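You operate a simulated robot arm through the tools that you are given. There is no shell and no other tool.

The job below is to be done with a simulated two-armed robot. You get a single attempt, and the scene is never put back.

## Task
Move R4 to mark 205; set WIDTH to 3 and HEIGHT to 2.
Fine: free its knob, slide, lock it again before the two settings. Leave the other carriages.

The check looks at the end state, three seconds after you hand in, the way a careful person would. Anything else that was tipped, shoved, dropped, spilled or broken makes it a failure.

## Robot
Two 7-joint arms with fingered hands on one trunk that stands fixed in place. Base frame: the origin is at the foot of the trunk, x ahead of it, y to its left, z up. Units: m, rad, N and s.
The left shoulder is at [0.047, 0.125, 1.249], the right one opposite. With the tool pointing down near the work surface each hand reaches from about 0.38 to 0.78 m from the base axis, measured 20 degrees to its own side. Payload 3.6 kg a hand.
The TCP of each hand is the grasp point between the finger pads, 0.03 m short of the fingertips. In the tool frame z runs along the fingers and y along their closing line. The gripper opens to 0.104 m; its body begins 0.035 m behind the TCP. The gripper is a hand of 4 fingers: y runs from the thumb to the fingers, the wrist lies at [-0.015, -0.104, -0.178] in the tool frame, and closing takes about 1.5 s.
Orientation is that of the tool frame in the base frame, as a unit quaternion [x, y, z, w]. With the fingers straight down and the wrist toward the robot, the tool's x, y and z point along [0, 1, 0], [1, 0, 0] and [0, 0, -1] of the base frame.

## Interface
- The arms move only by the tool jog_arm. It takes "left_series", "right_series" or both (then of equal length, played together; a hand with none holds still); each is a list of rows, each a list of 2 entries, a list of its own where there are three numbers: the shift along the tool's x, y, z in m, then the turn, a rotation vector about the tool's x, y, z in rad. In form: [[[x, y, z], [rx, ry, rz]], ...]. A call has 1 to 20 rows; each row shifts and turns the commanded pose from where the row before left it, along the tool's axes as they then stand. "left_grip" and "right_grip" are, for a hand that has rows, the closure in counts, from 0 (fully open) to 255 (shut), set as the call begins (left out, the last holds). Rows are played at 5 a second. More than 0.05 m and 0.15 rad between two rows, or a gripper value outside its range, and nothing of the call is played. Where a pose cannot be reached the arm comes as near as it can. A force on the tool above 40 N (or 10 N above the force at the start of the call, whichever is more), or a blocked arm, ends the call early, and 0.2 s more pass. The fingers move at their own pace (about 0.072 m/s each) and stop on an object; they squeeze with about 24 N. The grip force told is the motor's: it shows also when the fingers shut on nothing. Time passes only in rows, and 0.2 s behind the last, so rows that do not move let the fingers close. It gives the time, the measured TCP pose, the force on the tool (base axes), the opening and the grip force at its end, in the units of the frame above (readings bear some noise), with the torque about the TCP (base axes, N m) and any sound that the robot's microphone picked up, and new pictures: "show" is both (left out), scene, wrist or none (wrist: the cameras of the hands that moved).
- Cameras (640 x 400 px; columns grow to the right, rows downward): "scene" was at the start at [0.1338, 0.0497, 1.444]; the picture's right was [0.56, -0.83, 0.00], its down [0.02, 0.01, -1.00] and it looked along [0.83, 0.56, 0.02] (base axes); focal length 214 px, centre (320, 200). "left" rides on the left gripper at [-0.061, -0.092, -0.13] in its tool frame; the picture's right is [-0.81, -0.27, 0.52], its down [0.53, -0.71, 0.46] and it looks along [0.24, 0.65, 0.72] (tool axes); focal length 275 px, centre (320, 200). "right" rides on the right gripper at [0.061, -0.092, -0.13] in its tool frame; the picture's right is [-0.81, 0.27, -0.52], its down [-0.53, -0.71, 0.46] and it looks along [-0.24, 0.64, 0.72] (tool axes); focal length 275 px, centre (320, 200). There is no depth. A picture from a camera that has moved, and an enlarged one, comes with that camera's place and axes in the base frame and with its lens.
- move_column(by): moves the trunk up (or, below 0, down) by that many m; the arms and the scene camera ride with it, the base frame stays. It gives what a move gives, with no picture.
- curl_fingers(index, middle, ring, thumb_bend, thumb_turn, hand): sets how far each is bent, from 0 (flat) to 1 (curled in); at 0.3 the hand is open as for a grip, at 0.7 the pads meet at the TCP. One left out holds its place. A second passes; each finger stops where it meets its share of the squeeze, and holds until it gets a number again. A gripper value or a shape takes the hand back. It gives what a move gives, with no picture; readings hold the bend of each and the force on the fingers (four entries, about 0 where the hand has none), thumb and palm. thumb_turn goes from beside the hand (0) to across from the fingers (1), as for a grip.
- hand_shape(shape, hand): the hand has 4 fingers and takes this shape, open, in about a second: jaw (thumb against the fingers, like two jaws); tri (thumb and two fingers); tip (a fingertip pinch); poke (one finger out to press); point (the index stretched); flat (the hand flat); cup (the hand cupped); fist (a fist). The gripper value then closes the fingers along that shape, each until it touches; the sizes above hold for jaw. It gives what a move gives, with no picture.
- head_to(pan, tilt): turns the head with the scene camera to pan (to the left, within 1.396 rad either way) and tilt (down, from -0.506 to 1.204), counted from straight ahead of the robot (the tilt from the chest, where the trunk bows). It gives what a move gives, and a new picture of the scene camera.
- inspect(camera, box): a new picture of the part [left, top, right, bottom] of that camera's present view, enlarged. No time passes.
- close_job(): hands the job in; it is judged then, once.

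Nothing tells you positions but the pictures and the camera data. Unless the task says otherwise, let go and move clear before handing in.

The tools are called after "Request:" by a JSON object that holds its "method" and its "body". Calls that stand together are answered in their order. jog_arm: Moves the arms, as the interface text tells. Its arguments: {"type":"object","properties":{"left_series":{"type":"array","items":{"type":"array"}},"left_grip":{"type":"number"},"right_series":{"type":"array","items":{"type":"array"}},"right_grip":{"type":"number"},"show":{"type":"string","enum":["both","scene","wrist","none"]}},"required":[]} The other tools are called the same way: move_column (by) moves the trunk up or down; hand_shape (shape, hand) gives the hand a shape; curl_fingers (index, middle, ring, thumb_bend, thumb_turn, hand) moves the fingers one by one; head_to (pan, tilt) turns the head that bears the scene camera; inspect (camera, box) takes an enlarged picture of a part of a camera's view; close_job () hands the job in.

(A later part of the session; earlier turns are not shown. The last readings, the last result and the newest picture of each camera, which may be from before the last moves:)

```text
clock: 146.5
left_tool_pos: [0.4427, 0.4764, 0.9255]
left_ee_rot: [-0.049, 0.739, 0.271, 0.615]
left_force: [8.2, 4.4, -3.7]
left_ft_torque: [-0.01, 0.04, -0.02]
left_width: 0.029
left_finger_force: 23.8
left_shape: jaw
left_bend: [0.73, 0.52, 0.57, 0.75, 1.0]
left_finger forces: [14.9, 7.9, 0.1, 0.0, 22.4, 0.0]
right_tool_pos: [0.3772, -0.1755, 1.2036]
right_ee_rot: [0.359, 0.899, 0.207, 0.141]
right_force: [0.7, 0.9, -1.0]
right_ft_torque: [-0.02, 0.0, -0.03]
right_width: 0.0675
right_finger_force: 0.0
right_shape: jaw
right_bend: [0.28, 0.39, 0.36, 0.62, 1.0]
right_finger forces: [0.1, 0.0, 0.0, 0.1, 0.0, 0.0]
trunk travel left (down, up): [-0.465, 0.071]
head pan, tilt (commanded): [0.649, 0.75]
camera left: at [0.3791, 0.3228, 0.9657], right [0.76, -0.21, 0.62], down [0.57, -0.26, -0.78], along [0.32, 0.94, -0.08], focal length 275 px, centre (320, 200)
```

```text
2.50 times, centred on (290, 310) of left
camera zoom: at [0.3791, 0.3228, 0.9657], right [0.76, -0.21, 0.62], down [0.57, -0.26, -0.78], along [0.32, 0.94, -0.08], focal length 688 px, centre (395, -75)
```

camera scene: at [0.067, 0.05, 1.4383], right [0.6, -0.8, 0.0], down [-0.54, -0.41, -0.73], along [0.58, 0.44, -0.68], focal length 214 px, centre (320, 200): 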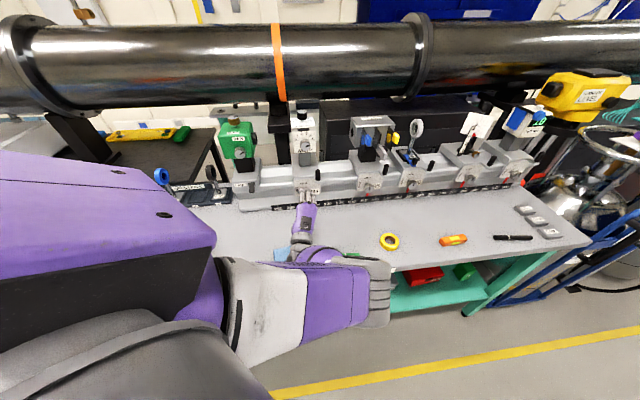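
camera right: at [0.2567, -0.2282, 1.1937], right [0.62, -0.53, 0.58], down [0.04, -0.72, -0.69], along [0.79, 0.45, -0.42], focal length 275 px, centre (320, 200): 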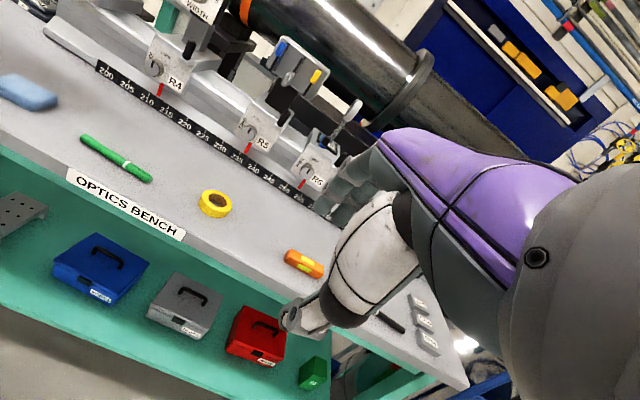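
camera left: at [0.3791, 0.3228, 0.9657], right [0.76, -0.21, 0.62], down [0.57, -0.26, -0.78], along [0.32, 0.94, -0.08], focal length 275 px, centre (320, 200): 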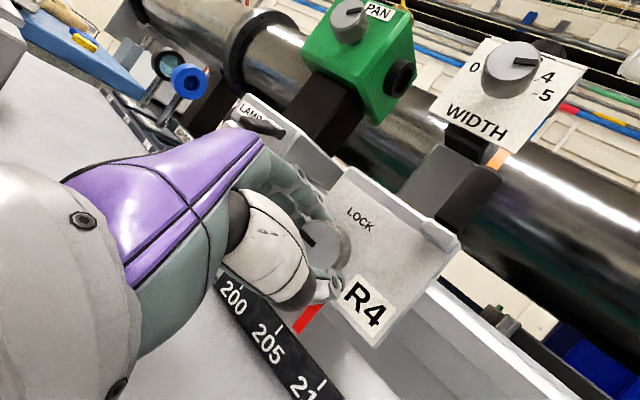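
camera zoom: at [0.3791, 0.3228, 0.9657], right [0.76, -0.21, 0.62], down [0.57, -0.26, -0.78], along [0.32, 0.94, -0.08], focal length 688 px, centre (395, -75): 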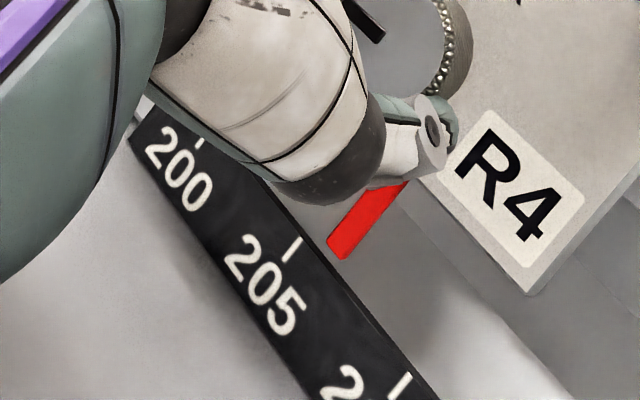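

The pointer now reads about 206.1 (about 5.9 cm moved from 212). I'll slide another 1.1 cm and then check the reading.

Request:
{"method": "jog_arm", "body": {"left_series": [[[0.00193, 0.00486, -0.00168], [0, 0, 0]], [[0.00193, 0.00486, -0.00168], [0, 0, 0]], [[0, 0, 0], [0, 0, 0]], [[0, 0, 0], [0, 0, 0]]], "show": "wrist"}}

Request:
{"method": "inspect", "body": {"camera": "scene", "box": [220, 150, 320, 230]}}

Request:
{"method": "inspect", "body": {"camera": "left", "box": [210, 230, 370, 390]}}

```text
clock: 147.5
left_tool_pos: [0.4329, 0.4849, 0.9243]
left_ee_rot: [-0.048, 0.738, 0.272, 0.616]
left_force: [10.2, 6.4, -3.9]
left_ft_torque: [0.02, 0.0, 0.03]
left_width: 0.0286
left_finger_force: 23.9
left_shape: jaw
left_bend: [0.73, 0.52, 0.57, 0.75, 1.0]
left_finger forces: [15.1, 8.2, 0.1, 0.0, 22.6, 0.0]
right_tool_pos: [0.379, -0.1744, 1.2046]
right_ee_rot: [0.358, 0.9, 0.206, 0.139]
right_force: [-0.2, 0.6, 0.1]
right_ft_torque: [-0.03, -0.01, 0.02]
right_width: 0.0677
right_finger_force: 0.0
right_shape: jaw
right_bend: [0.28, 0.39, 0.36, 0.62, 1.0]
right_finger forces: [0.1, 0.1, 0.0, 0.1, 0.1, 0.0]
trunk travel left (down, up): [-0.465, 0.071]
head pan, tilt (commanded): [0.649, 0.75]
camera left: at [0.3708, 0.3307, 0.9658], right [0.76, -0.21, 0.61], down [0.56, -0.26, -0.78], along [0.32, 0.94, -0.08], focal length 275 px, centre (320, 200)
```

left: 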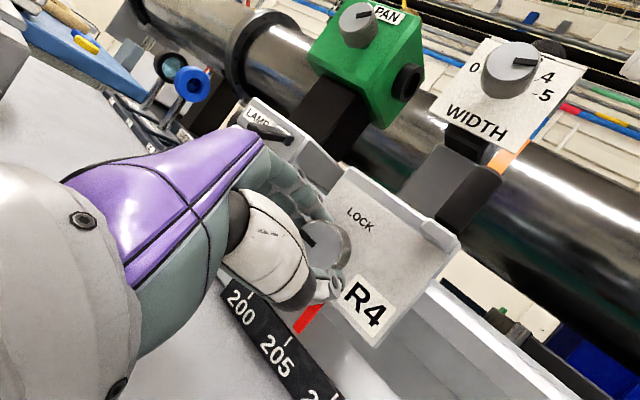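

```text
5.00 times, centred on (270, 190) of scene
camera zoom: at [0.1335, 0.0512, 1.3619], right [0.6, -0.8, 0.0], down [-0.54, -0.41, -0.73], along [0.58, 0.44, -0.68], focal length 1072 px, centre (570, 250)
```

zoom: 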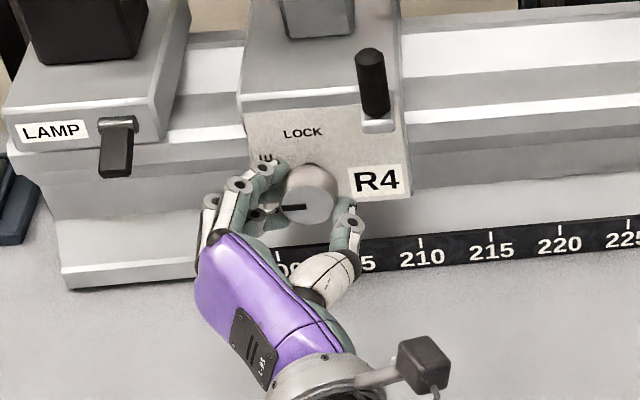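

```text
2.50 times, centred on (290, 310) of left
camera zoom: at [0.3708, 0.3307, 0.9658], right [0.76, -0.21, 0.61], down [0.56, -0.26, -0.78], along [0.32, 0.94, -0.08], focal length 688 px, centre (395, -75)
```

zoom: 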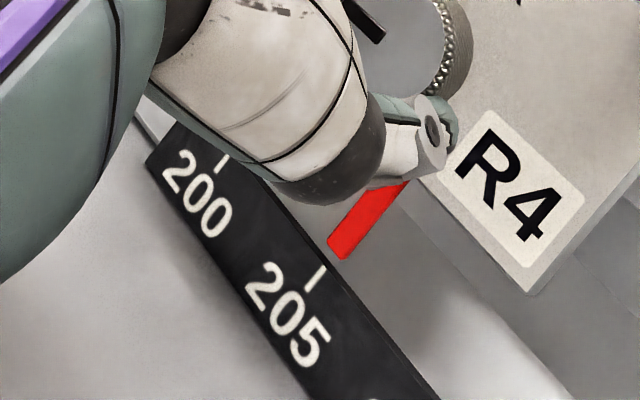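

By the left camera the pointer is very close to 205. I'd like an independent view, so I'll check what the right camera and the scene camera can see of the pointer.

Request:
{"method": "inspect", "body": {"camera": "right", "box": [0, 0, 640, 400]}}

Request:
{"method": "inspect", "body": {"camera": "scene", "box": [255, 180, 305, 220]}}

Request:
{"method": "inspect", "body": {"camera": "left", "box": [265, 280, 345, 360]}}

```text
1.00 times, centred on (320, 200) of right (not enlarged: the box is as wide or as high as the picture)
camera zoom: at [0.2276, -0.2271, 1.2682], right [0.52, -0.53, 0.67], down [0.14, -0.72, -0.68], along [0.84, 0.45, -0.3], focal length 275 px, centre (320, 200)
```

zoom: 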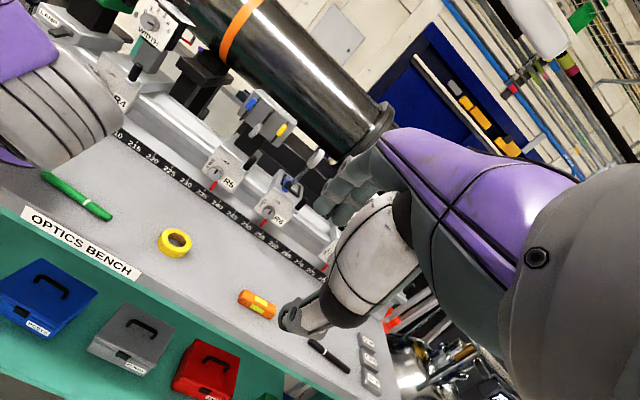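

```text
10.00 times, centred on (280, 200) of scene
camera zoom: at [0.1335, 0.0512, 1.3619], right [0.6, -0.8, 0.0], down [-0.54, -0.41, -0.73], along [0.58, 0.44, -0.68], focal length 2145 px, centre (720, 200)
```

zoom: 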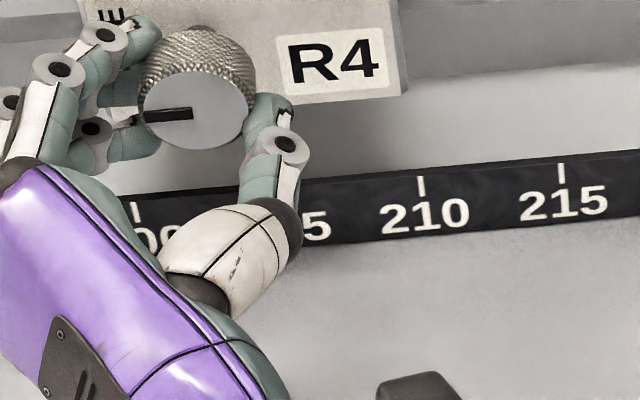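

```text
5.00 times, centred on (305, 320) of left
camera zoom: at [0.3708, 0.3307, 0.9658], right [0.76, -0.21, 0.61], down [0.56, -0.26, -0.78], along [0.32, 0.94, -0.08], focal length 1376 px, centre (395, -400)
```

zoom: 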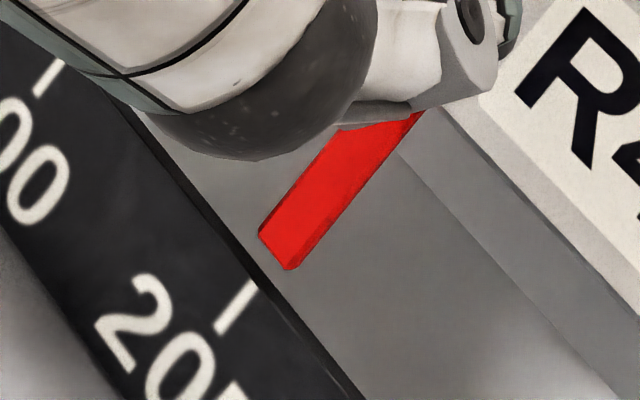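

The pointer appears just under 205 (about 204.85–204.9 allowing for parallax). I'll nudge the carriage back right by 1.5 mm and look again.

Request:
{"method": "jog_arm", "body": {"left_series": [[[-0.00053, -0.00133, 0.00046], [0, 0, 0]], [[0, 0, 0], [0, 0, 0]], [[0, 0, 0], [0, 0, 0]]], "show": "none"}}

Request:
{"method": "inspect", "body": {"camera": "left", "box": [265, 280, 345, 360]}}

Request:
{"method": "inspect", "body": {"camera": "scene", "box": [255, 180, 305, 220]}}

```text
clock: 148.3
left_tool_pos: [0.4339, 0.4849, 0.9265]
left_ee_rot: [-0.05, 0.738, 0.271, 0.615]
left_force: [7.4, 12.5, -3.1]
left_ft_torque: [-0.05, 0.02, 0.21]
left_width: 0.0291
left_finger_force: 24.0
left_shape: jaw
left_bend: [0.73, 0.52, 0.57, 0.75, 1.0]
left_finger forces: [16.8, 9.7, 0.0, 0.0, 20.6, 0.0]
right_tool_pos: [0.3784, -0.1736, 1.2044]
right_ee_rot: [0.358, 0.9, 0.206, 0.141]
right_force: [-0.1, -0.3, 0.3]
right_ft_torque: [0.01, 0.01, 0.02]
right_width: 0.0676
right_finger_force: 0.1
right_shape: jaw
right_bend: [0.28, 0.39, 0.36, 0.62, 1.0]
right_finger forces: [0.0, 0.0, 0.0, 0.1, 0.1, 0.1]
trunk travel left (down, up): [-0.465, 0.071]
head pan, tilt (commanded): [0.649, 0.75]
```

```text
5.00 times, centred on (305, 320) of left
camera zoom: at [0.3714, 0.3302, 0.966], right [0.76, -0.2, 0.62], down [0.57, -0.25, -0.78], along [0.32, 0.94, -0.08], focal length 1376 px, centre (395, -400)
```

zoom: 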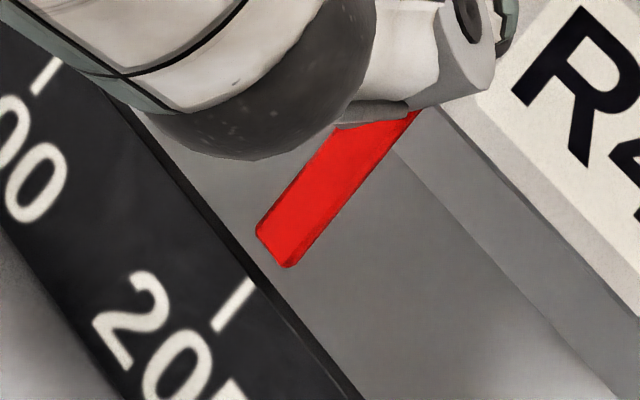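

```text
10.00 times, centred on (280, 200) of scene
camera zoom: at [0.1331, 0.0518, 1.3619], right [0.6, -0.8, 0.0], down [-0.54, -0.41, -0.73], along [0.58, 0.44, -0.68], focal length 2145 px, centre (720, 200)
```

zoom: 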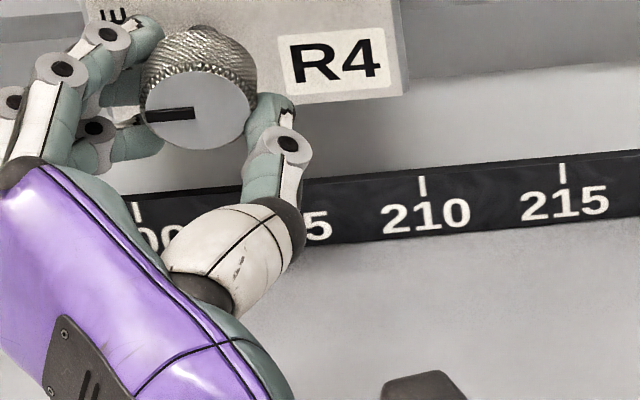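

The carriage barely moved because the fingers' give took up the motion. I'll nudge another 2 mm to the right.

Request:
{"method": "jog_arm", "body": {"left_series": [[[-0.0007, -0.00177, 0.00061], [0, 0, 0]], [[0, 0, 0], [0, 0, 0]], [[0, 0, 0], [0, 0, 0]]], "show": "none"}}

Request:
{"method": "inspect", "body": {"camera": "left", "box": [265, 280, 345, 360]}}

Request:
{"method": "inspect", "body": {"camera": "scene", "box": [255, 180, 305, 220]}}

```text
clock: 149.1
left_tool_pos: [0.4357, 0.4824, 0.926]
left_ee_rot: [-0.049, 0.738, 0.272, 0.616]
left_force: [5.4, 9.2, -2.7]
left_ft_torque: [-0.02, 0.05, 0.13]
left_width: 0.029
left_finger_force: 24.1
left_shape: jaw
left_bend: [0.73, 0.52, 0.57, 0.75, 1.0]
left_finger forces: [16.4, 9.3, 0.0, 0.0, 20.5, 0.0]
right_tool_pos: [0.377, -0.173, 1.2047]
right_ee_rot: [0.358, 0.9, 0.206, 0.141]
right_force: [0.6, -1.0, 0.4]
right_ft_torque: [0.01, 0.0, -0.01]
right_width: 0.0673
right_finger_force: 0.0
right_shape: jaw
right_bend: [0.28, 0.39, 0.36, 0.62, 1.0]
right_finger forces: [0.0, 0.1, 0.1, 0.0, 0.0, 0.0]
trunk travel left (down, up): [-0.465, 0.071]
head pan, tilt (commanded): [0.649, 0.75]
```

```text
5.00 times, centred on (305, 320) of left
camera zoom: at [0.3732, 0.3285, 0.966], right [0.76, -0.21, 0.62], down [0.57, -0.26, -0.78], along [0.32, 0.94, -0.08], focal length 1376 px, centre (395, -400)
```

zoom: 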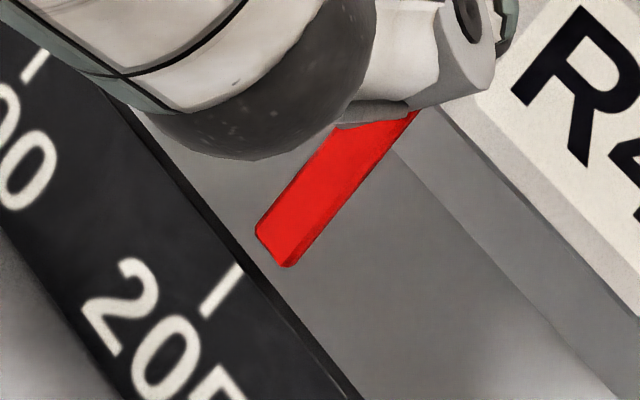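

```text
10.00 times, centred on (280, 200) of scene
camera zoom: at [0.1329, 0.0515, 1.3619], right [0.6, -0.8, 0.0], down [-0.54, -0.41, -0.73], along [0.58, 0.44, -0.68], focal length 2145 px, centre (720, 200)
```

zoom: 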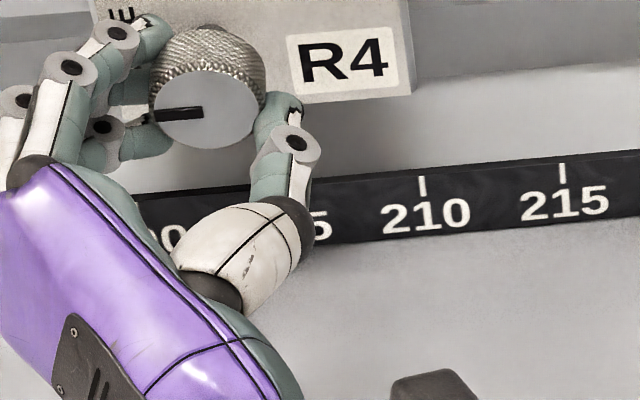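

The carriage moved about 3.5 mm and now reads about 205.15–205.2. I'll nudge it left by a small amount, allowing for the give in the fingers.

Request:
{"method": "jog_arm", "body": {"left_series": [[[0.00088, 0.00221, -0.00077], [0, 0, 0]], [[0, 0, 0], [0, 0, 0]], [[0, 0, 0], [0, 0, 0]]], "show": "none"}}

Request:
{"method": "inspect", "body": {"camera": "left", "box": [265, 280, 345, 360]}}

Request:
{"method": "inspect", "body": {"camera": "scene", "box": [255, 180, 305, 220]}}

```text
clock: 149.9
left_tool_pos: [0.4346, 0.4829, 0.9257]
left_ee_rot: [-0.049, 0.739, 0.271, 0.615]
left_force: [12.3, 8.3, -1.2]
left_ft_torque: [0.04, -0.01, 0.09]
left_width: 0.0287
left_finger_force: 24.3
left_shape: jaw
left_bend: [0.73, 0.52, 0.57, 0.75, 1.0]
left_finger forces: [15.8, 7.4, 0.0, 0.0, 22.3, 0.1]
right_tool_pos: [0.3789, -0.175, 1.2044]
right_ee_rot: [0.358, 0.9, 0.207, 0.14]
right_force: [-1.4, 0.2, 0.0]
right_ft_torque: [-0.04, 0.01, -0.02]
right_width: 0.0674
right_finger_force: 0.0
right_shape: jaw
right_bend: [0.28, 0.39, 0.36, 0.62, 1.0]
right_finger forces: [0.0, 0.0, 0.0, 0.0, 0.0, 0.0]
trunk travel left (down, up): [-0.465, 0.071]
head pan, tilt (commanded): [0.649, 0.75]
```

```text
5.00 times, centred on (305, 320) of left
camera zoom: at [0.3714, 0.3296, 0.9656], right [0.76, -0.21, 0.62], down [0.56, -0.26, -0.78], along [0.32, 0.94, -0.08], focal length 1376 px, centre (395, -400)
```

zoom: 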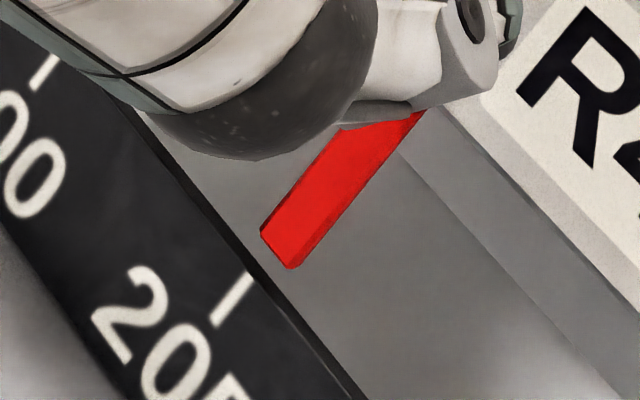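

```text
10.00 times, centred on (280, 200) of scene
camera zoom: at [0.1337, 0.0511, 1.3619], right [0.6, -0.8, 0.0], down [-0.54, -0.41, -0.73], along [0.58, 0.44, -0.68], focal length 2145 px, centre (720, 200)
```

zoom: 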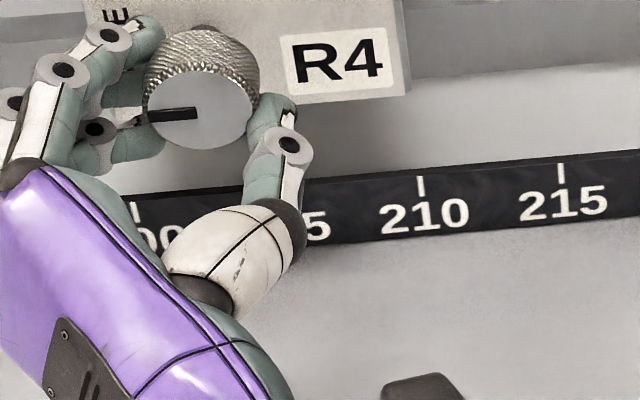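

The pointer now sits at 205.0 within about half a millimetre. I'll turn the knob clockwise back to LOCK in two stages, watching that the carriage stays put.

Request:
{"method": "jog_arm", "body": {"left_series": [[[0, 0, 0], [0.0021, 0.0321, 0.0947]], [[0, 0, 0], [0.0021, 0.0321, 0.0947]], [[0, 0, 0], [0.0021, 0.0321, 0.0947]], [[0, 0, 0], [0.0021, 0.0321, 0.0947]], [[0, 0, 0], [0.0021, 0.0321, 0.0947]], [[0, 0, 0], [0.0021, 0.0321, 0.0947]], [[0, 0, 0], [0.0021, 0.0321, 0.0947]], [[0, 0, 0], [0.0021, 0.0321, 0.0947]], [[0, 0, 0], [0, 0, 0]]], "show": "wrist"}}

Request:
{"method": "inspect", "body": {"camera": "scene", "box": [255, 180, 305, 220]}}

Request:
{"method": "inspect", "body": {"camera": "left", "box": [250, 200, 430, 400]}}

```text
clock: 151.9
left_tool_pos: [0.434, 0.4836, 0.9269]
left_ee_rot: [0.198, 0.777, 0.466, 0.374]
left_force: [9.8, 11.0, 2.9]
left_ft_torque: [0.11, -0.16, 0.09]
left_width: 0.0289
left_finger_force: 23.7
left_shape: jaw
left_bend: [0.73, 0.52, 0.57, 0.75, 1.0]
left_finger forces: [18.1, 8.6, 0.0, 0.1, 19.2, 0.1]
right_tool_pos: [0.3765, -0.1744, 1.2041]
right_ee_rot: [0.358, 0.899, 0.207, 0.141]
right_force: [-0.6, -0.6, 0.3]
right_ft_torque: [-0.02, 0.0, 0.0]
right_width: 0.0674
right_finger_force: 0.2
right_shape: jaw
right_bend: [0.28, 0.39, 0.36, 0.62, 1.0]
right_finger forces: [0.1, 0.0, 0.0, 0.1, 0.0, 0.0]
trunk travel left (down, up): [-0.465, 0.071]
head pan, tilt (commanded): [0.649, 0.75]
camera left: at [0.3773, 0.3237, 0.9094], right [0.93, -0.37, -0.07], down [0.04, 0.26, -0.96], along [0.37, 0.89, 0.26], focal length 275 px, centre (320, 200)
```

left: 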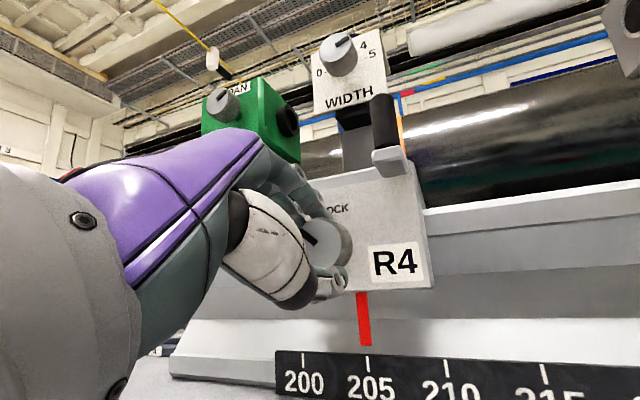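

```text
10.00 times, centred on (280, 200) of scene
camera zoom: at [0.1331, 0.0513, 1.362], right [0.6, -0.8, 0.0], down [-0.54, -0.41, -0.73], along [0.58, 0.44, -0.68], focal length 2145 px, centre (720, 200)
```

zoom: 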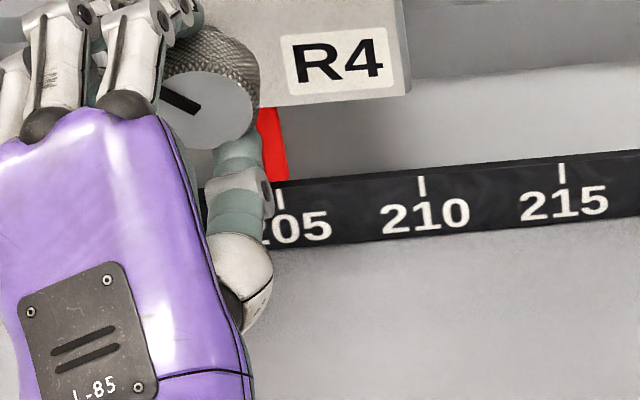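

```text
2.00 times, centred on (340, 300) of left
camera zoom: at [0.3773, 0.3237, 0.9094], right [0.93, -0.37, -0.07], down [0.04, 0.26, -0.96], along [0.37, 0.89, 0.26], focal length 551 px, centre (280, 0)
```

zoom: 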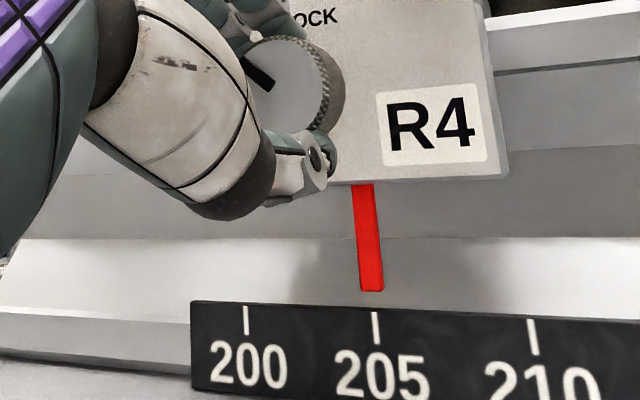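

The pointer now lines up with the 205 tick to within about a millimetre in both views. I'll complete the turn to LOCK.

Request:
{"method": "jog_arm", "body": {"left_series": [[[0, 0, 0], [0.0021, 0.0321, 0.0947]], [[0, 0, 0], [0.0021, 0.0321, 0.0947]], [[0, 0, 0], [0.0021, 0.0321, 0.0947]], [[0, 0, 0], [0.0021, 0.0321, 0.0947]], [[0, 0, 0], [0.0021, 0.0321, 0.0947]], [[0, 0, 0], [0.0021, 0.0321, 0.0947]], [[0, 0, 0], [0.0021, 0.0321, 0.0947]], [[0, 0, 0], [0.0021, 0.0321, 0.0947]], [[0, 0, 0], [0, 0, 0]], [[0, 0, 0], [0, 0, 0]]], "show": "wrist"}}

Request:
{"method": "inspect", "body": {"camera": "scene", "box": [245, 160, 325, 220]}}

Request:
{"method": "inspect", "body": {"camera": "left", "box": [250, 160, 430, 340]}}

```text
clock: 154.1
left_tool_pos: [0.4334, 0.4844, 0.9259]
left_ee_rot: [0.414, 0.693, 0.585, 0.074]
left_force: [10.9, 7.7, 7.1]
left_ft_torque: [0.2, -0.22, -0.06]
left_width: 0.0295
left_finger_force: 24.1
left_shape: jaw
left_bend: [0.73, 0.51, 0.57, 0.76, 1.0]
left_finger forces: [18.6, 10.1, 0.0, 0.0, 17.7, 0.1]
right_tool_pos: [0.3781, -0.1758, 1.2041]
right_ee_rot: [0.358, 0.899, 0.207, 0.141]
right_force: [-0.7, -0.2, 0.2]
right_ft_torque: [0.0, -0.02, 0.01]
right_width: 0.0678
right_finger_force: 0.0
right_shape: jaw
right_bend: [0.28, 0.39, 0.36, 0.62, 1.0]
right_finger forces: [0.0, 0.1, 0.0, 0.1, 0.0, 0.0]
trunk travel left (down, up): [-0.465, 0.071]
head pan, tilt (commanded): [0.649, 0.75]
camera left: at [0.3524, 0.3483, 0.864], right [0.69, -0.14, -0.71], down [-0.42, 0.71, -0.56], along [0.58, 0.69, 0.44], focal length 275 px, centre (320, 200)
```

left: 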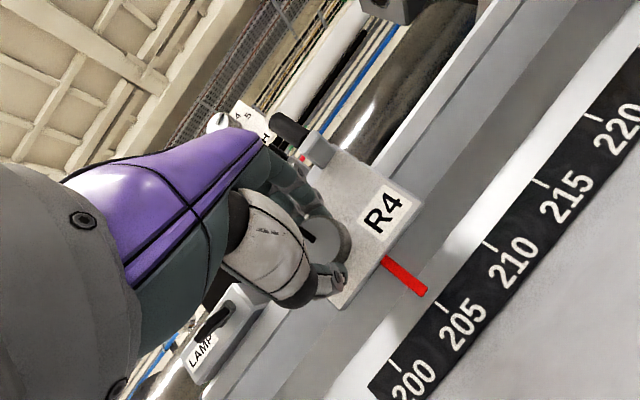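

```text
6.67 times, centred on (285, 190) of scene
camera zoom: at [0.1328, 0.0504, 1.362], right [0.6, -0.8, 0.0], down [-0.54, -0.41, -0.73], along [0.58, 0.44, -0.68], focal length 1430 px, centre (553, 267)
```

zoom: 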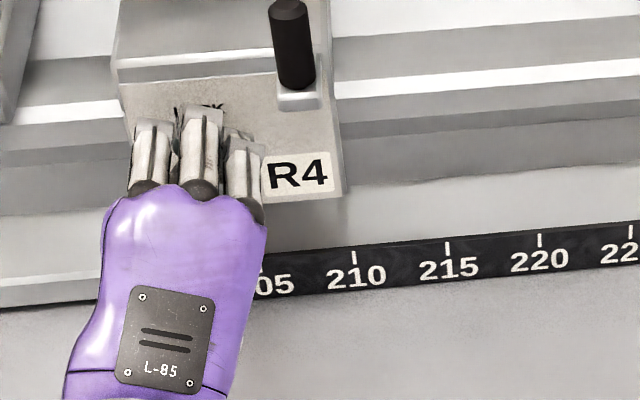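

```text
2.22 times, centred on (340, 250) of left
camera zoom: at [0.3524, 0.3483, 0.864], right [0.69, -0.14, -0.71], down [-0.42, 0.71, -0.56], along [0.58, 0.69, 0.44], focal length 612 px, centre (276, 89)
```

zoom: 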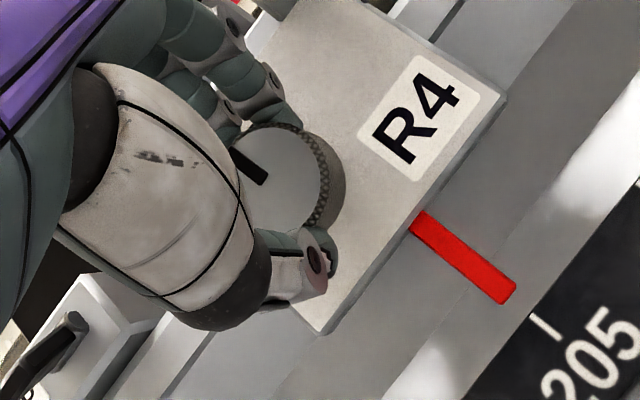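

The hand is back at its locking orientation. I'll open the fingers, back straight off the knob and check both the lock mark and the pointer.

Request:
{"method": "jog_arm", "body": {"left_series": [[[0, 0, 0], [0, 0, 0]], [[0, 0, 0], [0, 0, 0]], [[0, 0, 0], [0, 0, 0]], [[0, 0, 0], [0, 0, 0]], [[-0.0003, -0.0039, -0.0114], [0, 0, 0]], [[-0.0003, -0.0039, -0.0114], [0, 0, 0]], [[-0.0003, -0.0039, -0.0114], [0, 0, 0]], [[-0.0003, -0.0039, -0.0114], [0, 0, 0]], [[-0.0003, -0.0039, -0.0114], [0, 0, 0]], [[0, 0, 0], [0, 0, 0]]], "left_grip": 100, "show": "both"}}

Request:
{"method": "inspect", "body": {"camera": "left", "box": [270, 180, 430, 340]}}

Request:
{"method": "inspect", "body": {"camera": "scene", "box": [245, 150, 325, 220]}}

```text
clock: 156.3
left_tool_pos: [0.3909, 0.4411, 0.9263]
left_ee_rot: [0.415, 0.693, 0.585, 0.075]
left_force: [-0.6, 0.2, -0.1]
left_ft_torque: [0.0, -0.01, 0.0]
left_width: 0.0631
left_finger_force: 0.1
left_shape: jaw
left_bend: [0.29, 0.4, 0.37, 0.64, 1.0]
left_finger forces: [0.0, 0.0, 0.1, 0.1, 0.1, 0.0]
right_tool_pos: [0.3759, -0.1753, 1.2041]
right_ee_rot: [0.358, 0.899, 0.207, 0.141]
right_force: [0.0, 0.6, -1.0]
right_ft_torque: [0.01, -0.01, 0.04]
right_width: 0.0678
right_finger_force: 0.0
right_shape: jaw
right_bend: [0.28, 0.39, 0.36, 0.62, 1.0]
right_finger forces: [0.1, 0.1, 0.1, 0.0, 0.0, 0.0]
trunk travel left (down, up): [-0.465, 0.071]
head pan, tilt (commanded): [0.649, 0.75]
camera scene: at [0.1319, 0.0501, 1.3621], right [0.6, -0.8, 0.0], down [-0.54, -0.41, -0.73], along [0.58, 0.44, -0.68], focal length 214 px, centre (320, 200)
camera left: at [0.3098, 0.3048, 0.8639], right [0.69, -0.14, -0.71], down [-0.42, 0.71, -0.56], along [0.58, 0.69, 0.44], focal length 275 px, centre (320, 200)
```

scene: 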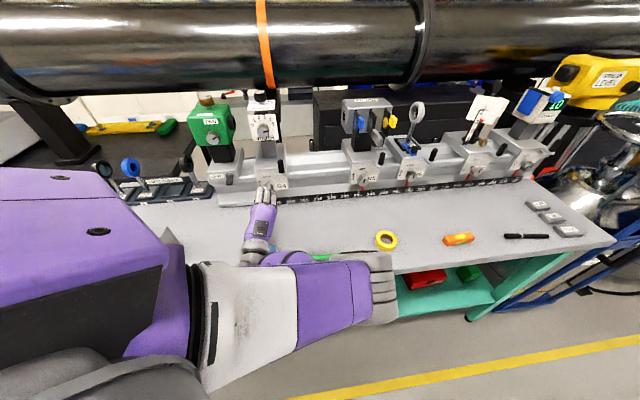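
left: 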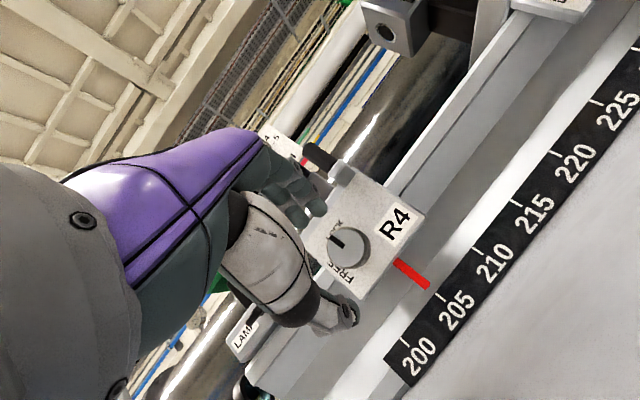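

```text
2.50 times, centred on (350, 260) of left
camera zoom: at [0.3098, 0.3048, 0.8639], right [0.69, -0.14, -0.71], down [-0.42, 0.71, -0.56], along [0.58, 0.69, 0.44], focal length 688 px, centre (245, 50)
```

zoom: 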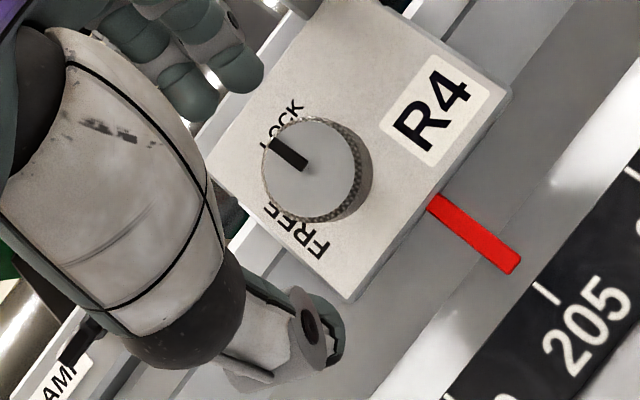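

```text
5.71 times, centred on (285, 185) of scene
camera zoom: at [0.1319, 0.0501, 1.3621], right [0.6, -0.8, 0.0], down [-0.54, -0.41, -0.73], along [0.58, 0.44, -0.68], focal length 1226 px, centre (520, 286)
```

zoom: 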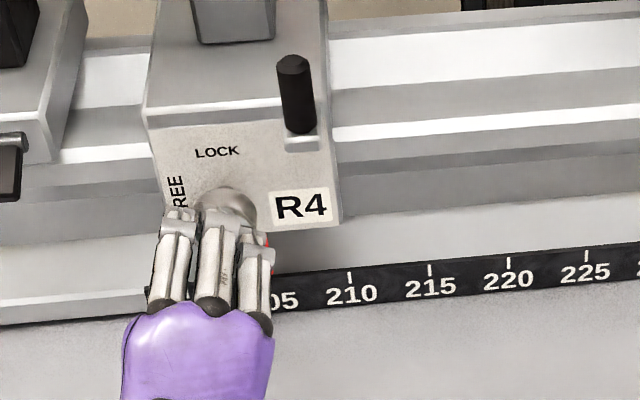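

The mark is back at LOCK and the pointer is at 205. Next is WIDTH: with R4 moved, its knob should be near (0.497, 0.525, 1.086), so I'll raise the hand in the same posture and stop in front of it.

Request:
{"method": "jog_arm", "body": {"left_series": [[[0.0151, 0.035, -0.0122], [0, 0, 0]], [[0.0151, 0.035, -0.0122], [0, 0, 0]], [[0.0151, 0.035, -0.0122], [0, 0, 0]], [[0.0151, 0.035, -0.0122], [0, 0, 0]], [[-0.0072, 0.0134, 0.0265], [0, 0, 0]], [[0, 0, 0], [0, 0, 0]]], "show": "both"}}

Request:
{"method": "inspect", "body": {"camera": "scene", "box": [230, 80, 330, 220]}}

Request:
{"method": "inspect", "body": {"camera": "left", "box": [270, 130, 470, 330]}}

```text
clock: 157.7
left_tool_pos: [0.4174, 0.4532, 1.0895]
left_ee_rot: [0.413, 0.694, 0.585, 0.073]
left_force: [0.3, 0.3, 0.5]
left_ft_torque: [0.04, 0.01, -0.01]
left_width: 0.0631
left_finger_force: 0.1
left_shape: jaw
left_bend: [0.29, 0.4, 0.37, 0.64, 1.0]
left_finger forces: [0.0, 0.0, 0.1, 0.0, 0.1, 0.0]
right_tool_pos: [0.3752, -0.1746, 1.2049]
right_ee_rot: [0.358, 0.899, 0.207, 0.142]
right_force: [-0.3, -0.6, -0.6]
right_ft_torque: [0.03, 0.01, -0.02]
right_width: 0.0678
right_finger_force: 0.0
right_shape: jaw
right_bend: [0.28, 0.39, 0.36, 0.62, 1.0]
right_finger forces: [0.0, 0.0, 0.0, 0.1, 0.0, 0.1]
trunk travel left (down, up): [-0.465, 0.071]
head pan, tilt (commanded): [0.649, 0.75]
camera scene: at [0.1315, 0.0498, 1.3621], right [0.6, -0.8, 0.0], down [-0.54, -0.41, -0.73], along [0.58, 0.44, -0.68], focal length 214 px, centre (320, 200)
camera left: at [0.3363, 0.3172, 1.0266], right [0.69, -0.14, -0.71], down [-0.42, 0.71, -0.56], along [0.58, 0.69, 0.44], focal length 275 px, centre (320, 200)
```

scene: 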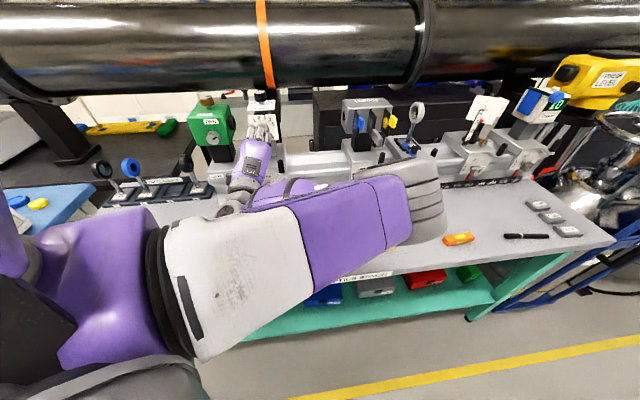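
left: 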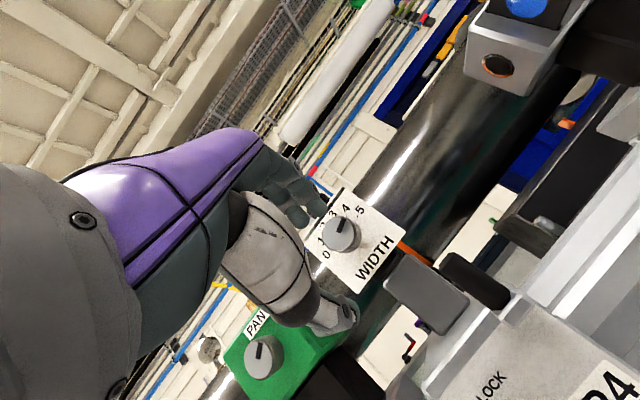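

```text
2.86 times, centred on (280, 150) of scene
camera zoom: at [0.1315, 0.0498, 1.3621], right [0.6, -0.8, 0.0], down [-0.54, -0.41, -0.73], along [0.58, 0.44, -0.68], focal length 613 px, centre (434, 343)
```

zoom: 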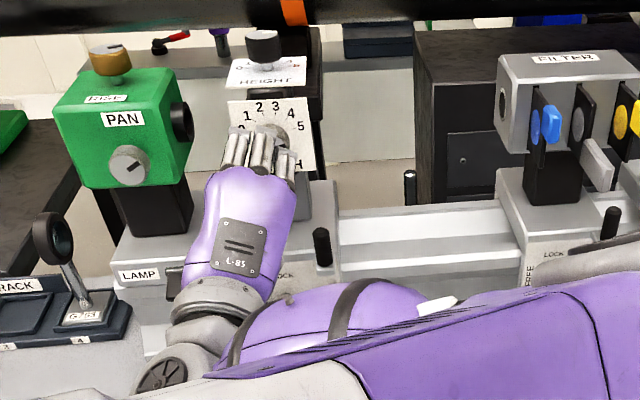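

```text
2.00 times, centred on (370, 230) of left
camera zoom: at [0.3363, 0.3172, 1.0266], right [0.69, -0.14, -0.71], down [-0.42, 0.71, -0.56], along [0.58, 0.69, 0.44], focal length 551 px, centre (220, 140)
```

zoom: 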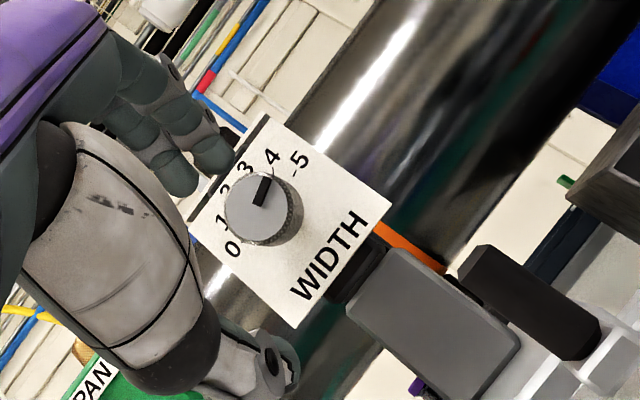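

WIDTH shows its mark at 5 as before. Re-triangulating gives the WIDTH knob at about (0.485, 0.516, 1.108), so I'll move to about 4 cm in front of it and re-measure.

Request:
{"method": "jog_arm", "body": {"left_series": [[[0.0013, 0.0113, 0.0137], [0, 0, 0]], [[0.0013, 0.0113, 0.0137], [0, 0, 0]], [[0.0013, 0.0113, 0.0137], [0, 0, 0]], [[0, 0, 0], [0, 0, 0]]], "left_grip": 115, "show": "wrist"}}

Request:
{"method": "inspect", "body": {"camera": "left", "box": [250, 150, 430, 310]}}

Request:
{"method": "inspect", "body": {"camera": "scene", "box": [220, 90, 320, 170]}}

Request:
{"method": "inspect", "body": {"camera": "right", "box": [60, 0, 220, 110]}}

```text
clock: 158.7
left_tool_pos: [0.4561, 0.4854, 1.1075]
left_ee_rot: [0.414, 0.693, 0.585, 0.075]
left_force: [-0.7, -0.2, -0.4]
left_ft_torque: [-0.01, -0.03, 0.0]
left_width: 0.0576
left_finger_force: 0.1
left_shape: jaw
left_bend: [0.74, 0.42, 0.39, 0.67, 1.0]
left_finger forces: [0.0, 0.1, 0.1, 0.0, 0.0, 0.1]
right_tool_pos: [0.3769, -0.1758, 1.2042]
right_ee_rot: [0.359, 0.899, 0.207, 0.141]
right_force: [0.7, 0.5, -0.4]
right_ft_torque: [0.0, -0.03, -0.05]
right_width: 0.0675
right_finger_force: 0.0
right_shape: jaw
right_bend: [0.28, 0.39, 0.36, 0.62, 1.0]
right_finger forces: [0.0, 0.0, 0.0, 0.0, 0.0, 0.0]
trunk travel left (down, up): [-0.465, 0.071]
head pan, tilt (commanded): [0.649, 0.75]
camera left: at [0.3752, 0.3507, 1.0455], right [0.69, -0.14, -0.71], down [-0.42, 0.71, -0.56], along [0.58, 0.69, 0.44], focal length 275 px, centre (320, 200)
```

left: 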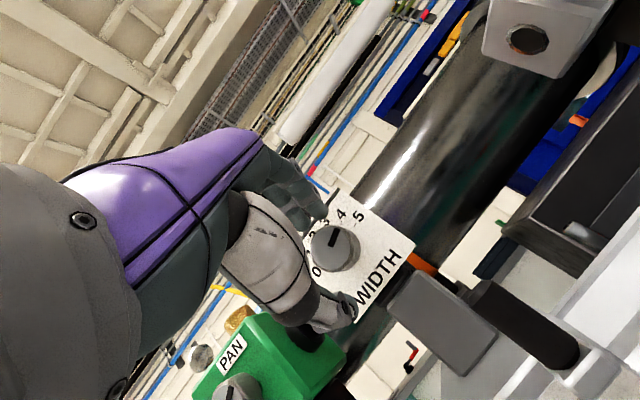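

```text
2.50 times, centred on (340, 230) of left
camera zoom: at [0.3752, 0.3507, 1.0455], right [0.69, -0.14, -0.71], down [-0.42, 0.71, -0.56], along [0.58, 0.69, 0.44], focal length 688 px, centre (270, 125)
```

zoom: 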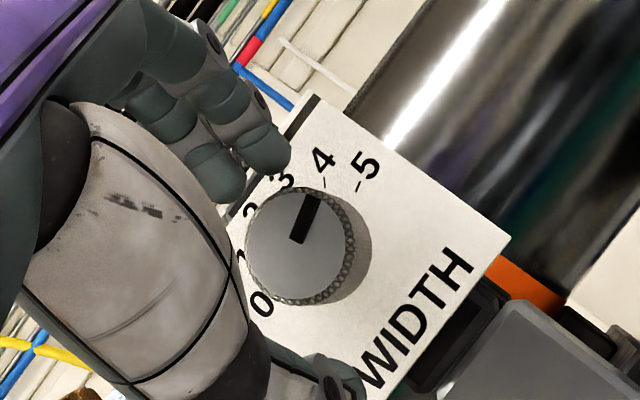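

```text
5.00 times, centred on (270, 130) of scene
camera zoom: at [0.1318, 0.0499, 1.3621], right [0.6, -0.8, 0.0], down [-0.54, -0.41, -0.73], along [0.58, 0.44, -0.68], focal length 1072 px, centre (570, 550)
```

zoom: 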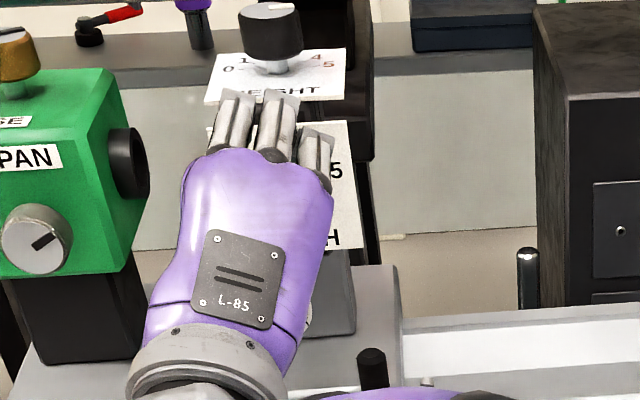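

```text
3.64 times, centred on (140, 55) of right
camera zoom: at [0.2261, -0.2283, 1.2683], right [0.52, -0.53, 0.67], down [0.14, -0.72, -0.68], along [0.84, 0.45, -0.3], focal length 1001 px, centre (974, 727)
```

zoom: 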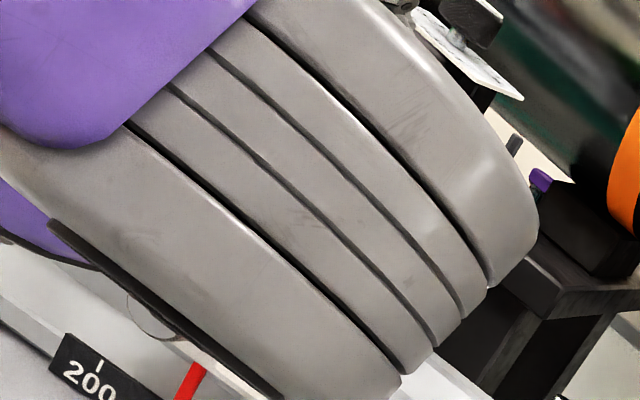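

The hand is centred on the WIDTH axis, about 4.2 cm in front of its face. I'll advance 2.7 cm and grip the knob.

Request:
{"method": "jog_arm", "body": {"left_series": [[[0.0008, 0.0033, 0.0085], [0, 0, 0]], [[0.0008, 0.0033, 0.0085], [0, 0, 0]], [[0.0006, 0.0032, 0.0084], [0, 0, 0]], [[0, 0, 0], [0, 0, 0]]], "show": "none"}}

Request:
{"method": "inspect", "body": {"camera": "left", "box": [250, 150, 430, 310]}}

Request:
{"method": "inspect", "body": {"camera": "scene", "box": [220, 80, 320, 160]}}

```text
clock: 159.7
left_tool_pos: [0.4731, 0.5016, 1.1141]
left_ee_rot: [0.414, 0.689, 0.59, 0.08]
left_force: [-20.6, -25.2, 6.5]
left_ft_torque: [0.43, -0.57, -0.52]
left_width: 0.0535
left_finger_force: 0.0
left_shape: jaw
left_bend: [0.76, 0.45, 0.39, 0.67, 1.0]
left_finger forces: [27.2, 5.8, 0.0, 0.1, 0.0, 0.0]
right_tool_pos: [0.3737, -0.1791, 1.2045]
right_ee_rot: [0.358, 0.899, 0.21, 0.142]
right_force: [0.6, 0.0, -0.6]
right_ft_torque: [0.0, -0.01, -0.03]
right_width: 0.0675
right_finger_force: 0.0
right_shape: jaw
right_bend: [0.28, 0.39, 0.36, 0.62, 1.0]
right_finger forces: [0.0, 0.0, 0.0, 0.0, 0.0, 0.0]
trunk travel left (down, up): [-0.465, 0.071]
head pan, tilt (commanded): [0.649, 0.75]
stopped in row 4 (left hand): the force on the tool passed its limit at 42 N (the readings are from after the stop); the commanded pose is now the measured one
```

```text
2.50 times, centred on (340, 230) of left
camera zoom: at [0.3907, 0.3656, 1.0506], right [0.7, -0.14, -0.7], down [-0.41, 0.72, -0.56], along [0.58, 0.68, 0.45], focal length 688 px, centre (270, 125)
```

zoom: 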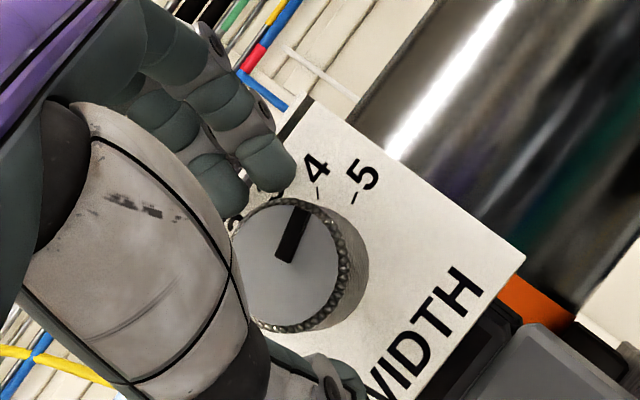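

```text
5.00 times, centred on (270, 120) of scene
camera zoom: at [0.1278, 0.0455, 1.3628], right [0.6, -0.8, 0.0], down [-0.54, -0.41, -0.73], along [0.58, 0.44, -0.68], focal length 1072 px, centre (570, 600)
```

zoom: 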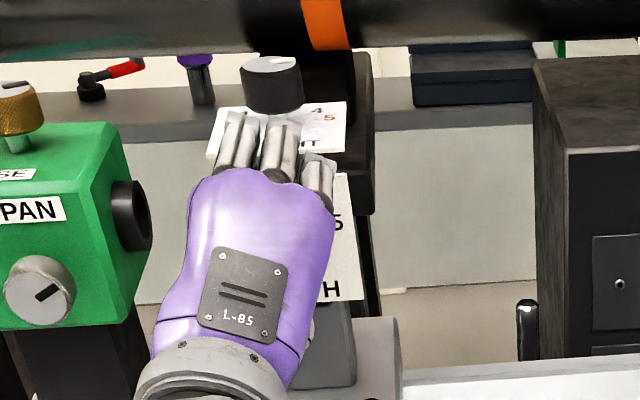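

The fingertips touched the WIDTH plate, which is only about 2 cm behind the knob face, and the force limit stopped the move. I'll back off 3 cm and level the hand more so that thumb and fingers reach equally deep.

Request:
{"method": "jog_arm", "body": {"left_series": [[[-0.0002, -0.0032, -0.0095], [0, 0, 0]], [[-0.0002, -0.0032, -0.0095], [0, 0, 0]], [[-0.0002, -0.0032, -0.0095], [0, 0, 0]], [[0, 0, 0], [-0.12, 0, 0]], [[0, 0, 0], [-0.12, 0, 0]], [[0, 0, 0], [0, 0, 0]]], "show": "none"}}

Request:
{"method": "inspect", "body": {"camera": "left", "box": [230, 130, 450, 330]}}

Request:
{"method": "inspect", "body": {"camera": "scene", "box": [220, 80, 340, 220]}}

```text
clock: 161.1
left_tool_pos: [0.4549, 0.4831, 1.1089]
left_ee_rot: [0.402, 0.616, 0.665, 0.128]
left_force: [-0.2, -0.7, 0.4]
left_ft_torque: [0.0, -0.01, 0.0]
left_width: 0.0575
left_finger_force: 0.1
left_shape: jaw
left_bend: [0.74, 0.43, 0.39, 0.67, 1.0]
left_finger forces: [0.0, 0.0, 0.0, 0.0, 0.1, 0.0]
right_tool_pos: [0.3767, -0.1753, 1.2034]
right_ee_rot: [0.358, 0.899, 0.208, 0.141]
right_force: [0.7, 0.0, -0.1]
right_ft_torque: [-0.03, -0.01, 0.01]
right_width: 0.0676
right_finger_force: 0.0
right_shape: jaw
right_bend: [0.28, 0.39, 0.36, 0.62, 1.0]
right_finger forces: [0.0, 0.0, 0.2, 0.1, 0.0, 0.0]
trunk travel left (down, up): [-0.465, 0.071]
head pan, tilt (commanded): [0.649, 0.75]
```

```text
2.00 times, centred on (340, 230) of left
camera zoom: at [0.3746, 0.3683, 1.014], right [0.79, -0.11, -0.6], down [-0.26, 0.83, -0.49], along [0.56, 0.55, 0.63], focal length 551 px, centre (280, 140)
```

zoom: 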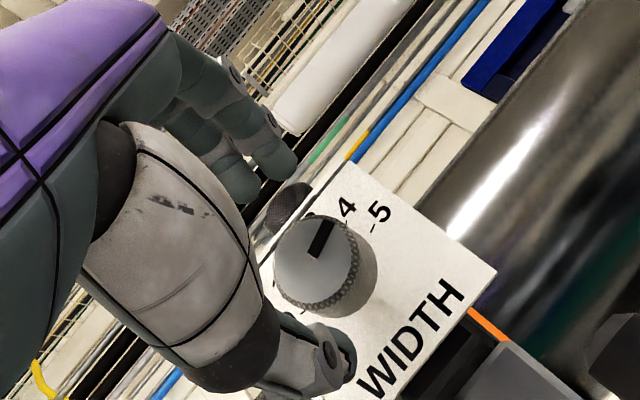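

```text
2.86 times, centred on (280, 150) of scene
camera zoom: at [0.132, 0.0498, 1.3621], right [0.6, -0.8, 0.0], down [-0.54, -0.41, -0.73], along [0.58, 0.44, -0.68], focal length 613 px, centre (434, 343)
```

zoom: 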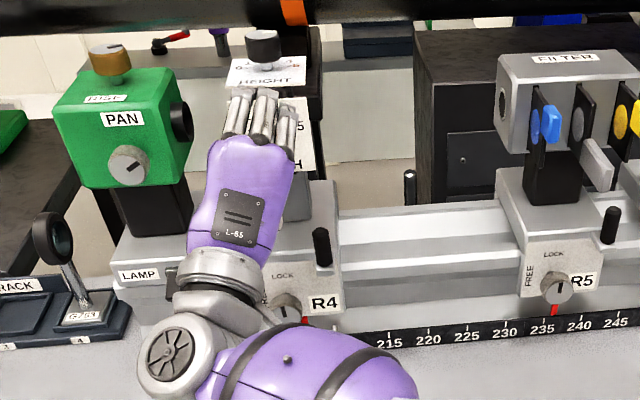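

With two rays the WIDTH knob comes out nearer, at (0.474, 0.499, 1.104), and I'm now about 2.5 cm in front of it with the hand nearly level. I'll correct 5 mm sideways, advance 1.25 cm, and close gently.

Request:
{"method": "jog_arm", "body": {"left_series": [[[-0.0041, -0.0036, 0.0004], [0, 0, 0]], [[0.0002, 0.0005, 0.0063], [0, 0, 0]], [[0.0002, 0.0005, 0.0063], [0, 0, 0]], [[0, 0, 0], [0, 0, 0]]], "show": "none"}}

Request:
{"method": "inspect", "body": {"camera": "left", "box": [230, 130, 450, 330]}}

Request:
{"method": "inspect", "body": {"camera": "scene", "box": [230, 80, 330, 160]}}

```text
clock: 162.1
left_tool_pos: [0.4651, 0.4906, 1.1039]
left_ee_rot: [0.402, 0.616, 0.665, 0.127]
left_force: [0.8, 0.2, -0.4]
left_ft_torque: [-0.02, 0.0, -0.01]
left_width: 0.0571
left_finger_force: 0.0
left_shape: jaw
left_bend: [0.74, 0.43, 0.39, 0.67, 1.0]
left_finger forces: [0.0, 0.0, 0.1, 0.0, 0.0, 0.0]
right_tool_pos: [0.3766, -0.1764, 1.2048]
right_ee_rot: [0.358, 0.9, 0.207, 0.141]
right_force: [0.2, 0.3, 0.2]
right_ft_torque: [0.04, 0.04, 0.02]
right_width: 0.0677
right_finger_force: 0.2
right_shape: jaw
right_bend: [0.28, 0.39, 0.36, 0.62, 1.0]
right_finger forces: [0.0, 0.0, 0.0, 0.0, 0.0, 0.1]
trunk travel left (down, up): [-0.465, 0.071]
head pan, tilt (commanded): [0.649, 0.75]
```

```text
2.00 times, centred on (340, 230) of left
camera zoom: at [0.385, 0.3754, 1.0088], right [0.79, -0.11, -0.6], down [-0.26, 0.83, -0.49], along [0.55, 0.55, 0.63], focal length 551 px, centre (280, 140)
```

zoom: 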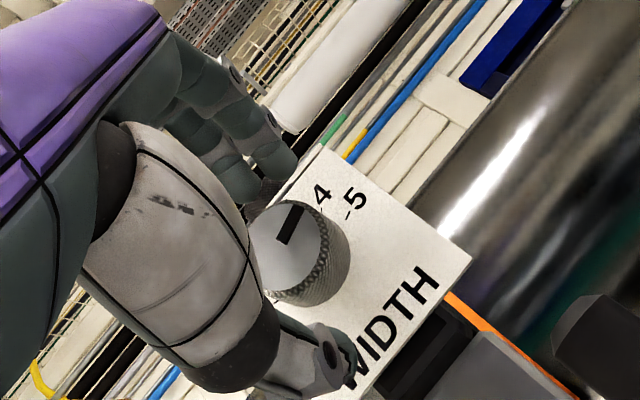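

```text
5.00 times, centred on (280, 120) of scene
camera zoom: at [0.132, 0.05, 1.3621], right [0.6, -0.8, 0.0], down [-0.54, -0.41, -0.73], along [0.58, 0.44, -0.68], focal length 1072 px, centre (520, 600)
```

zoom: 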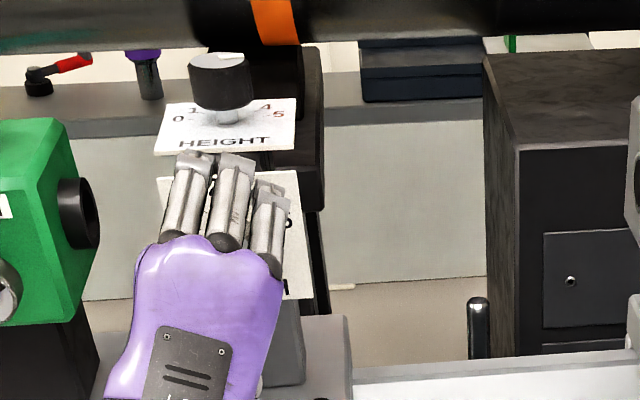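

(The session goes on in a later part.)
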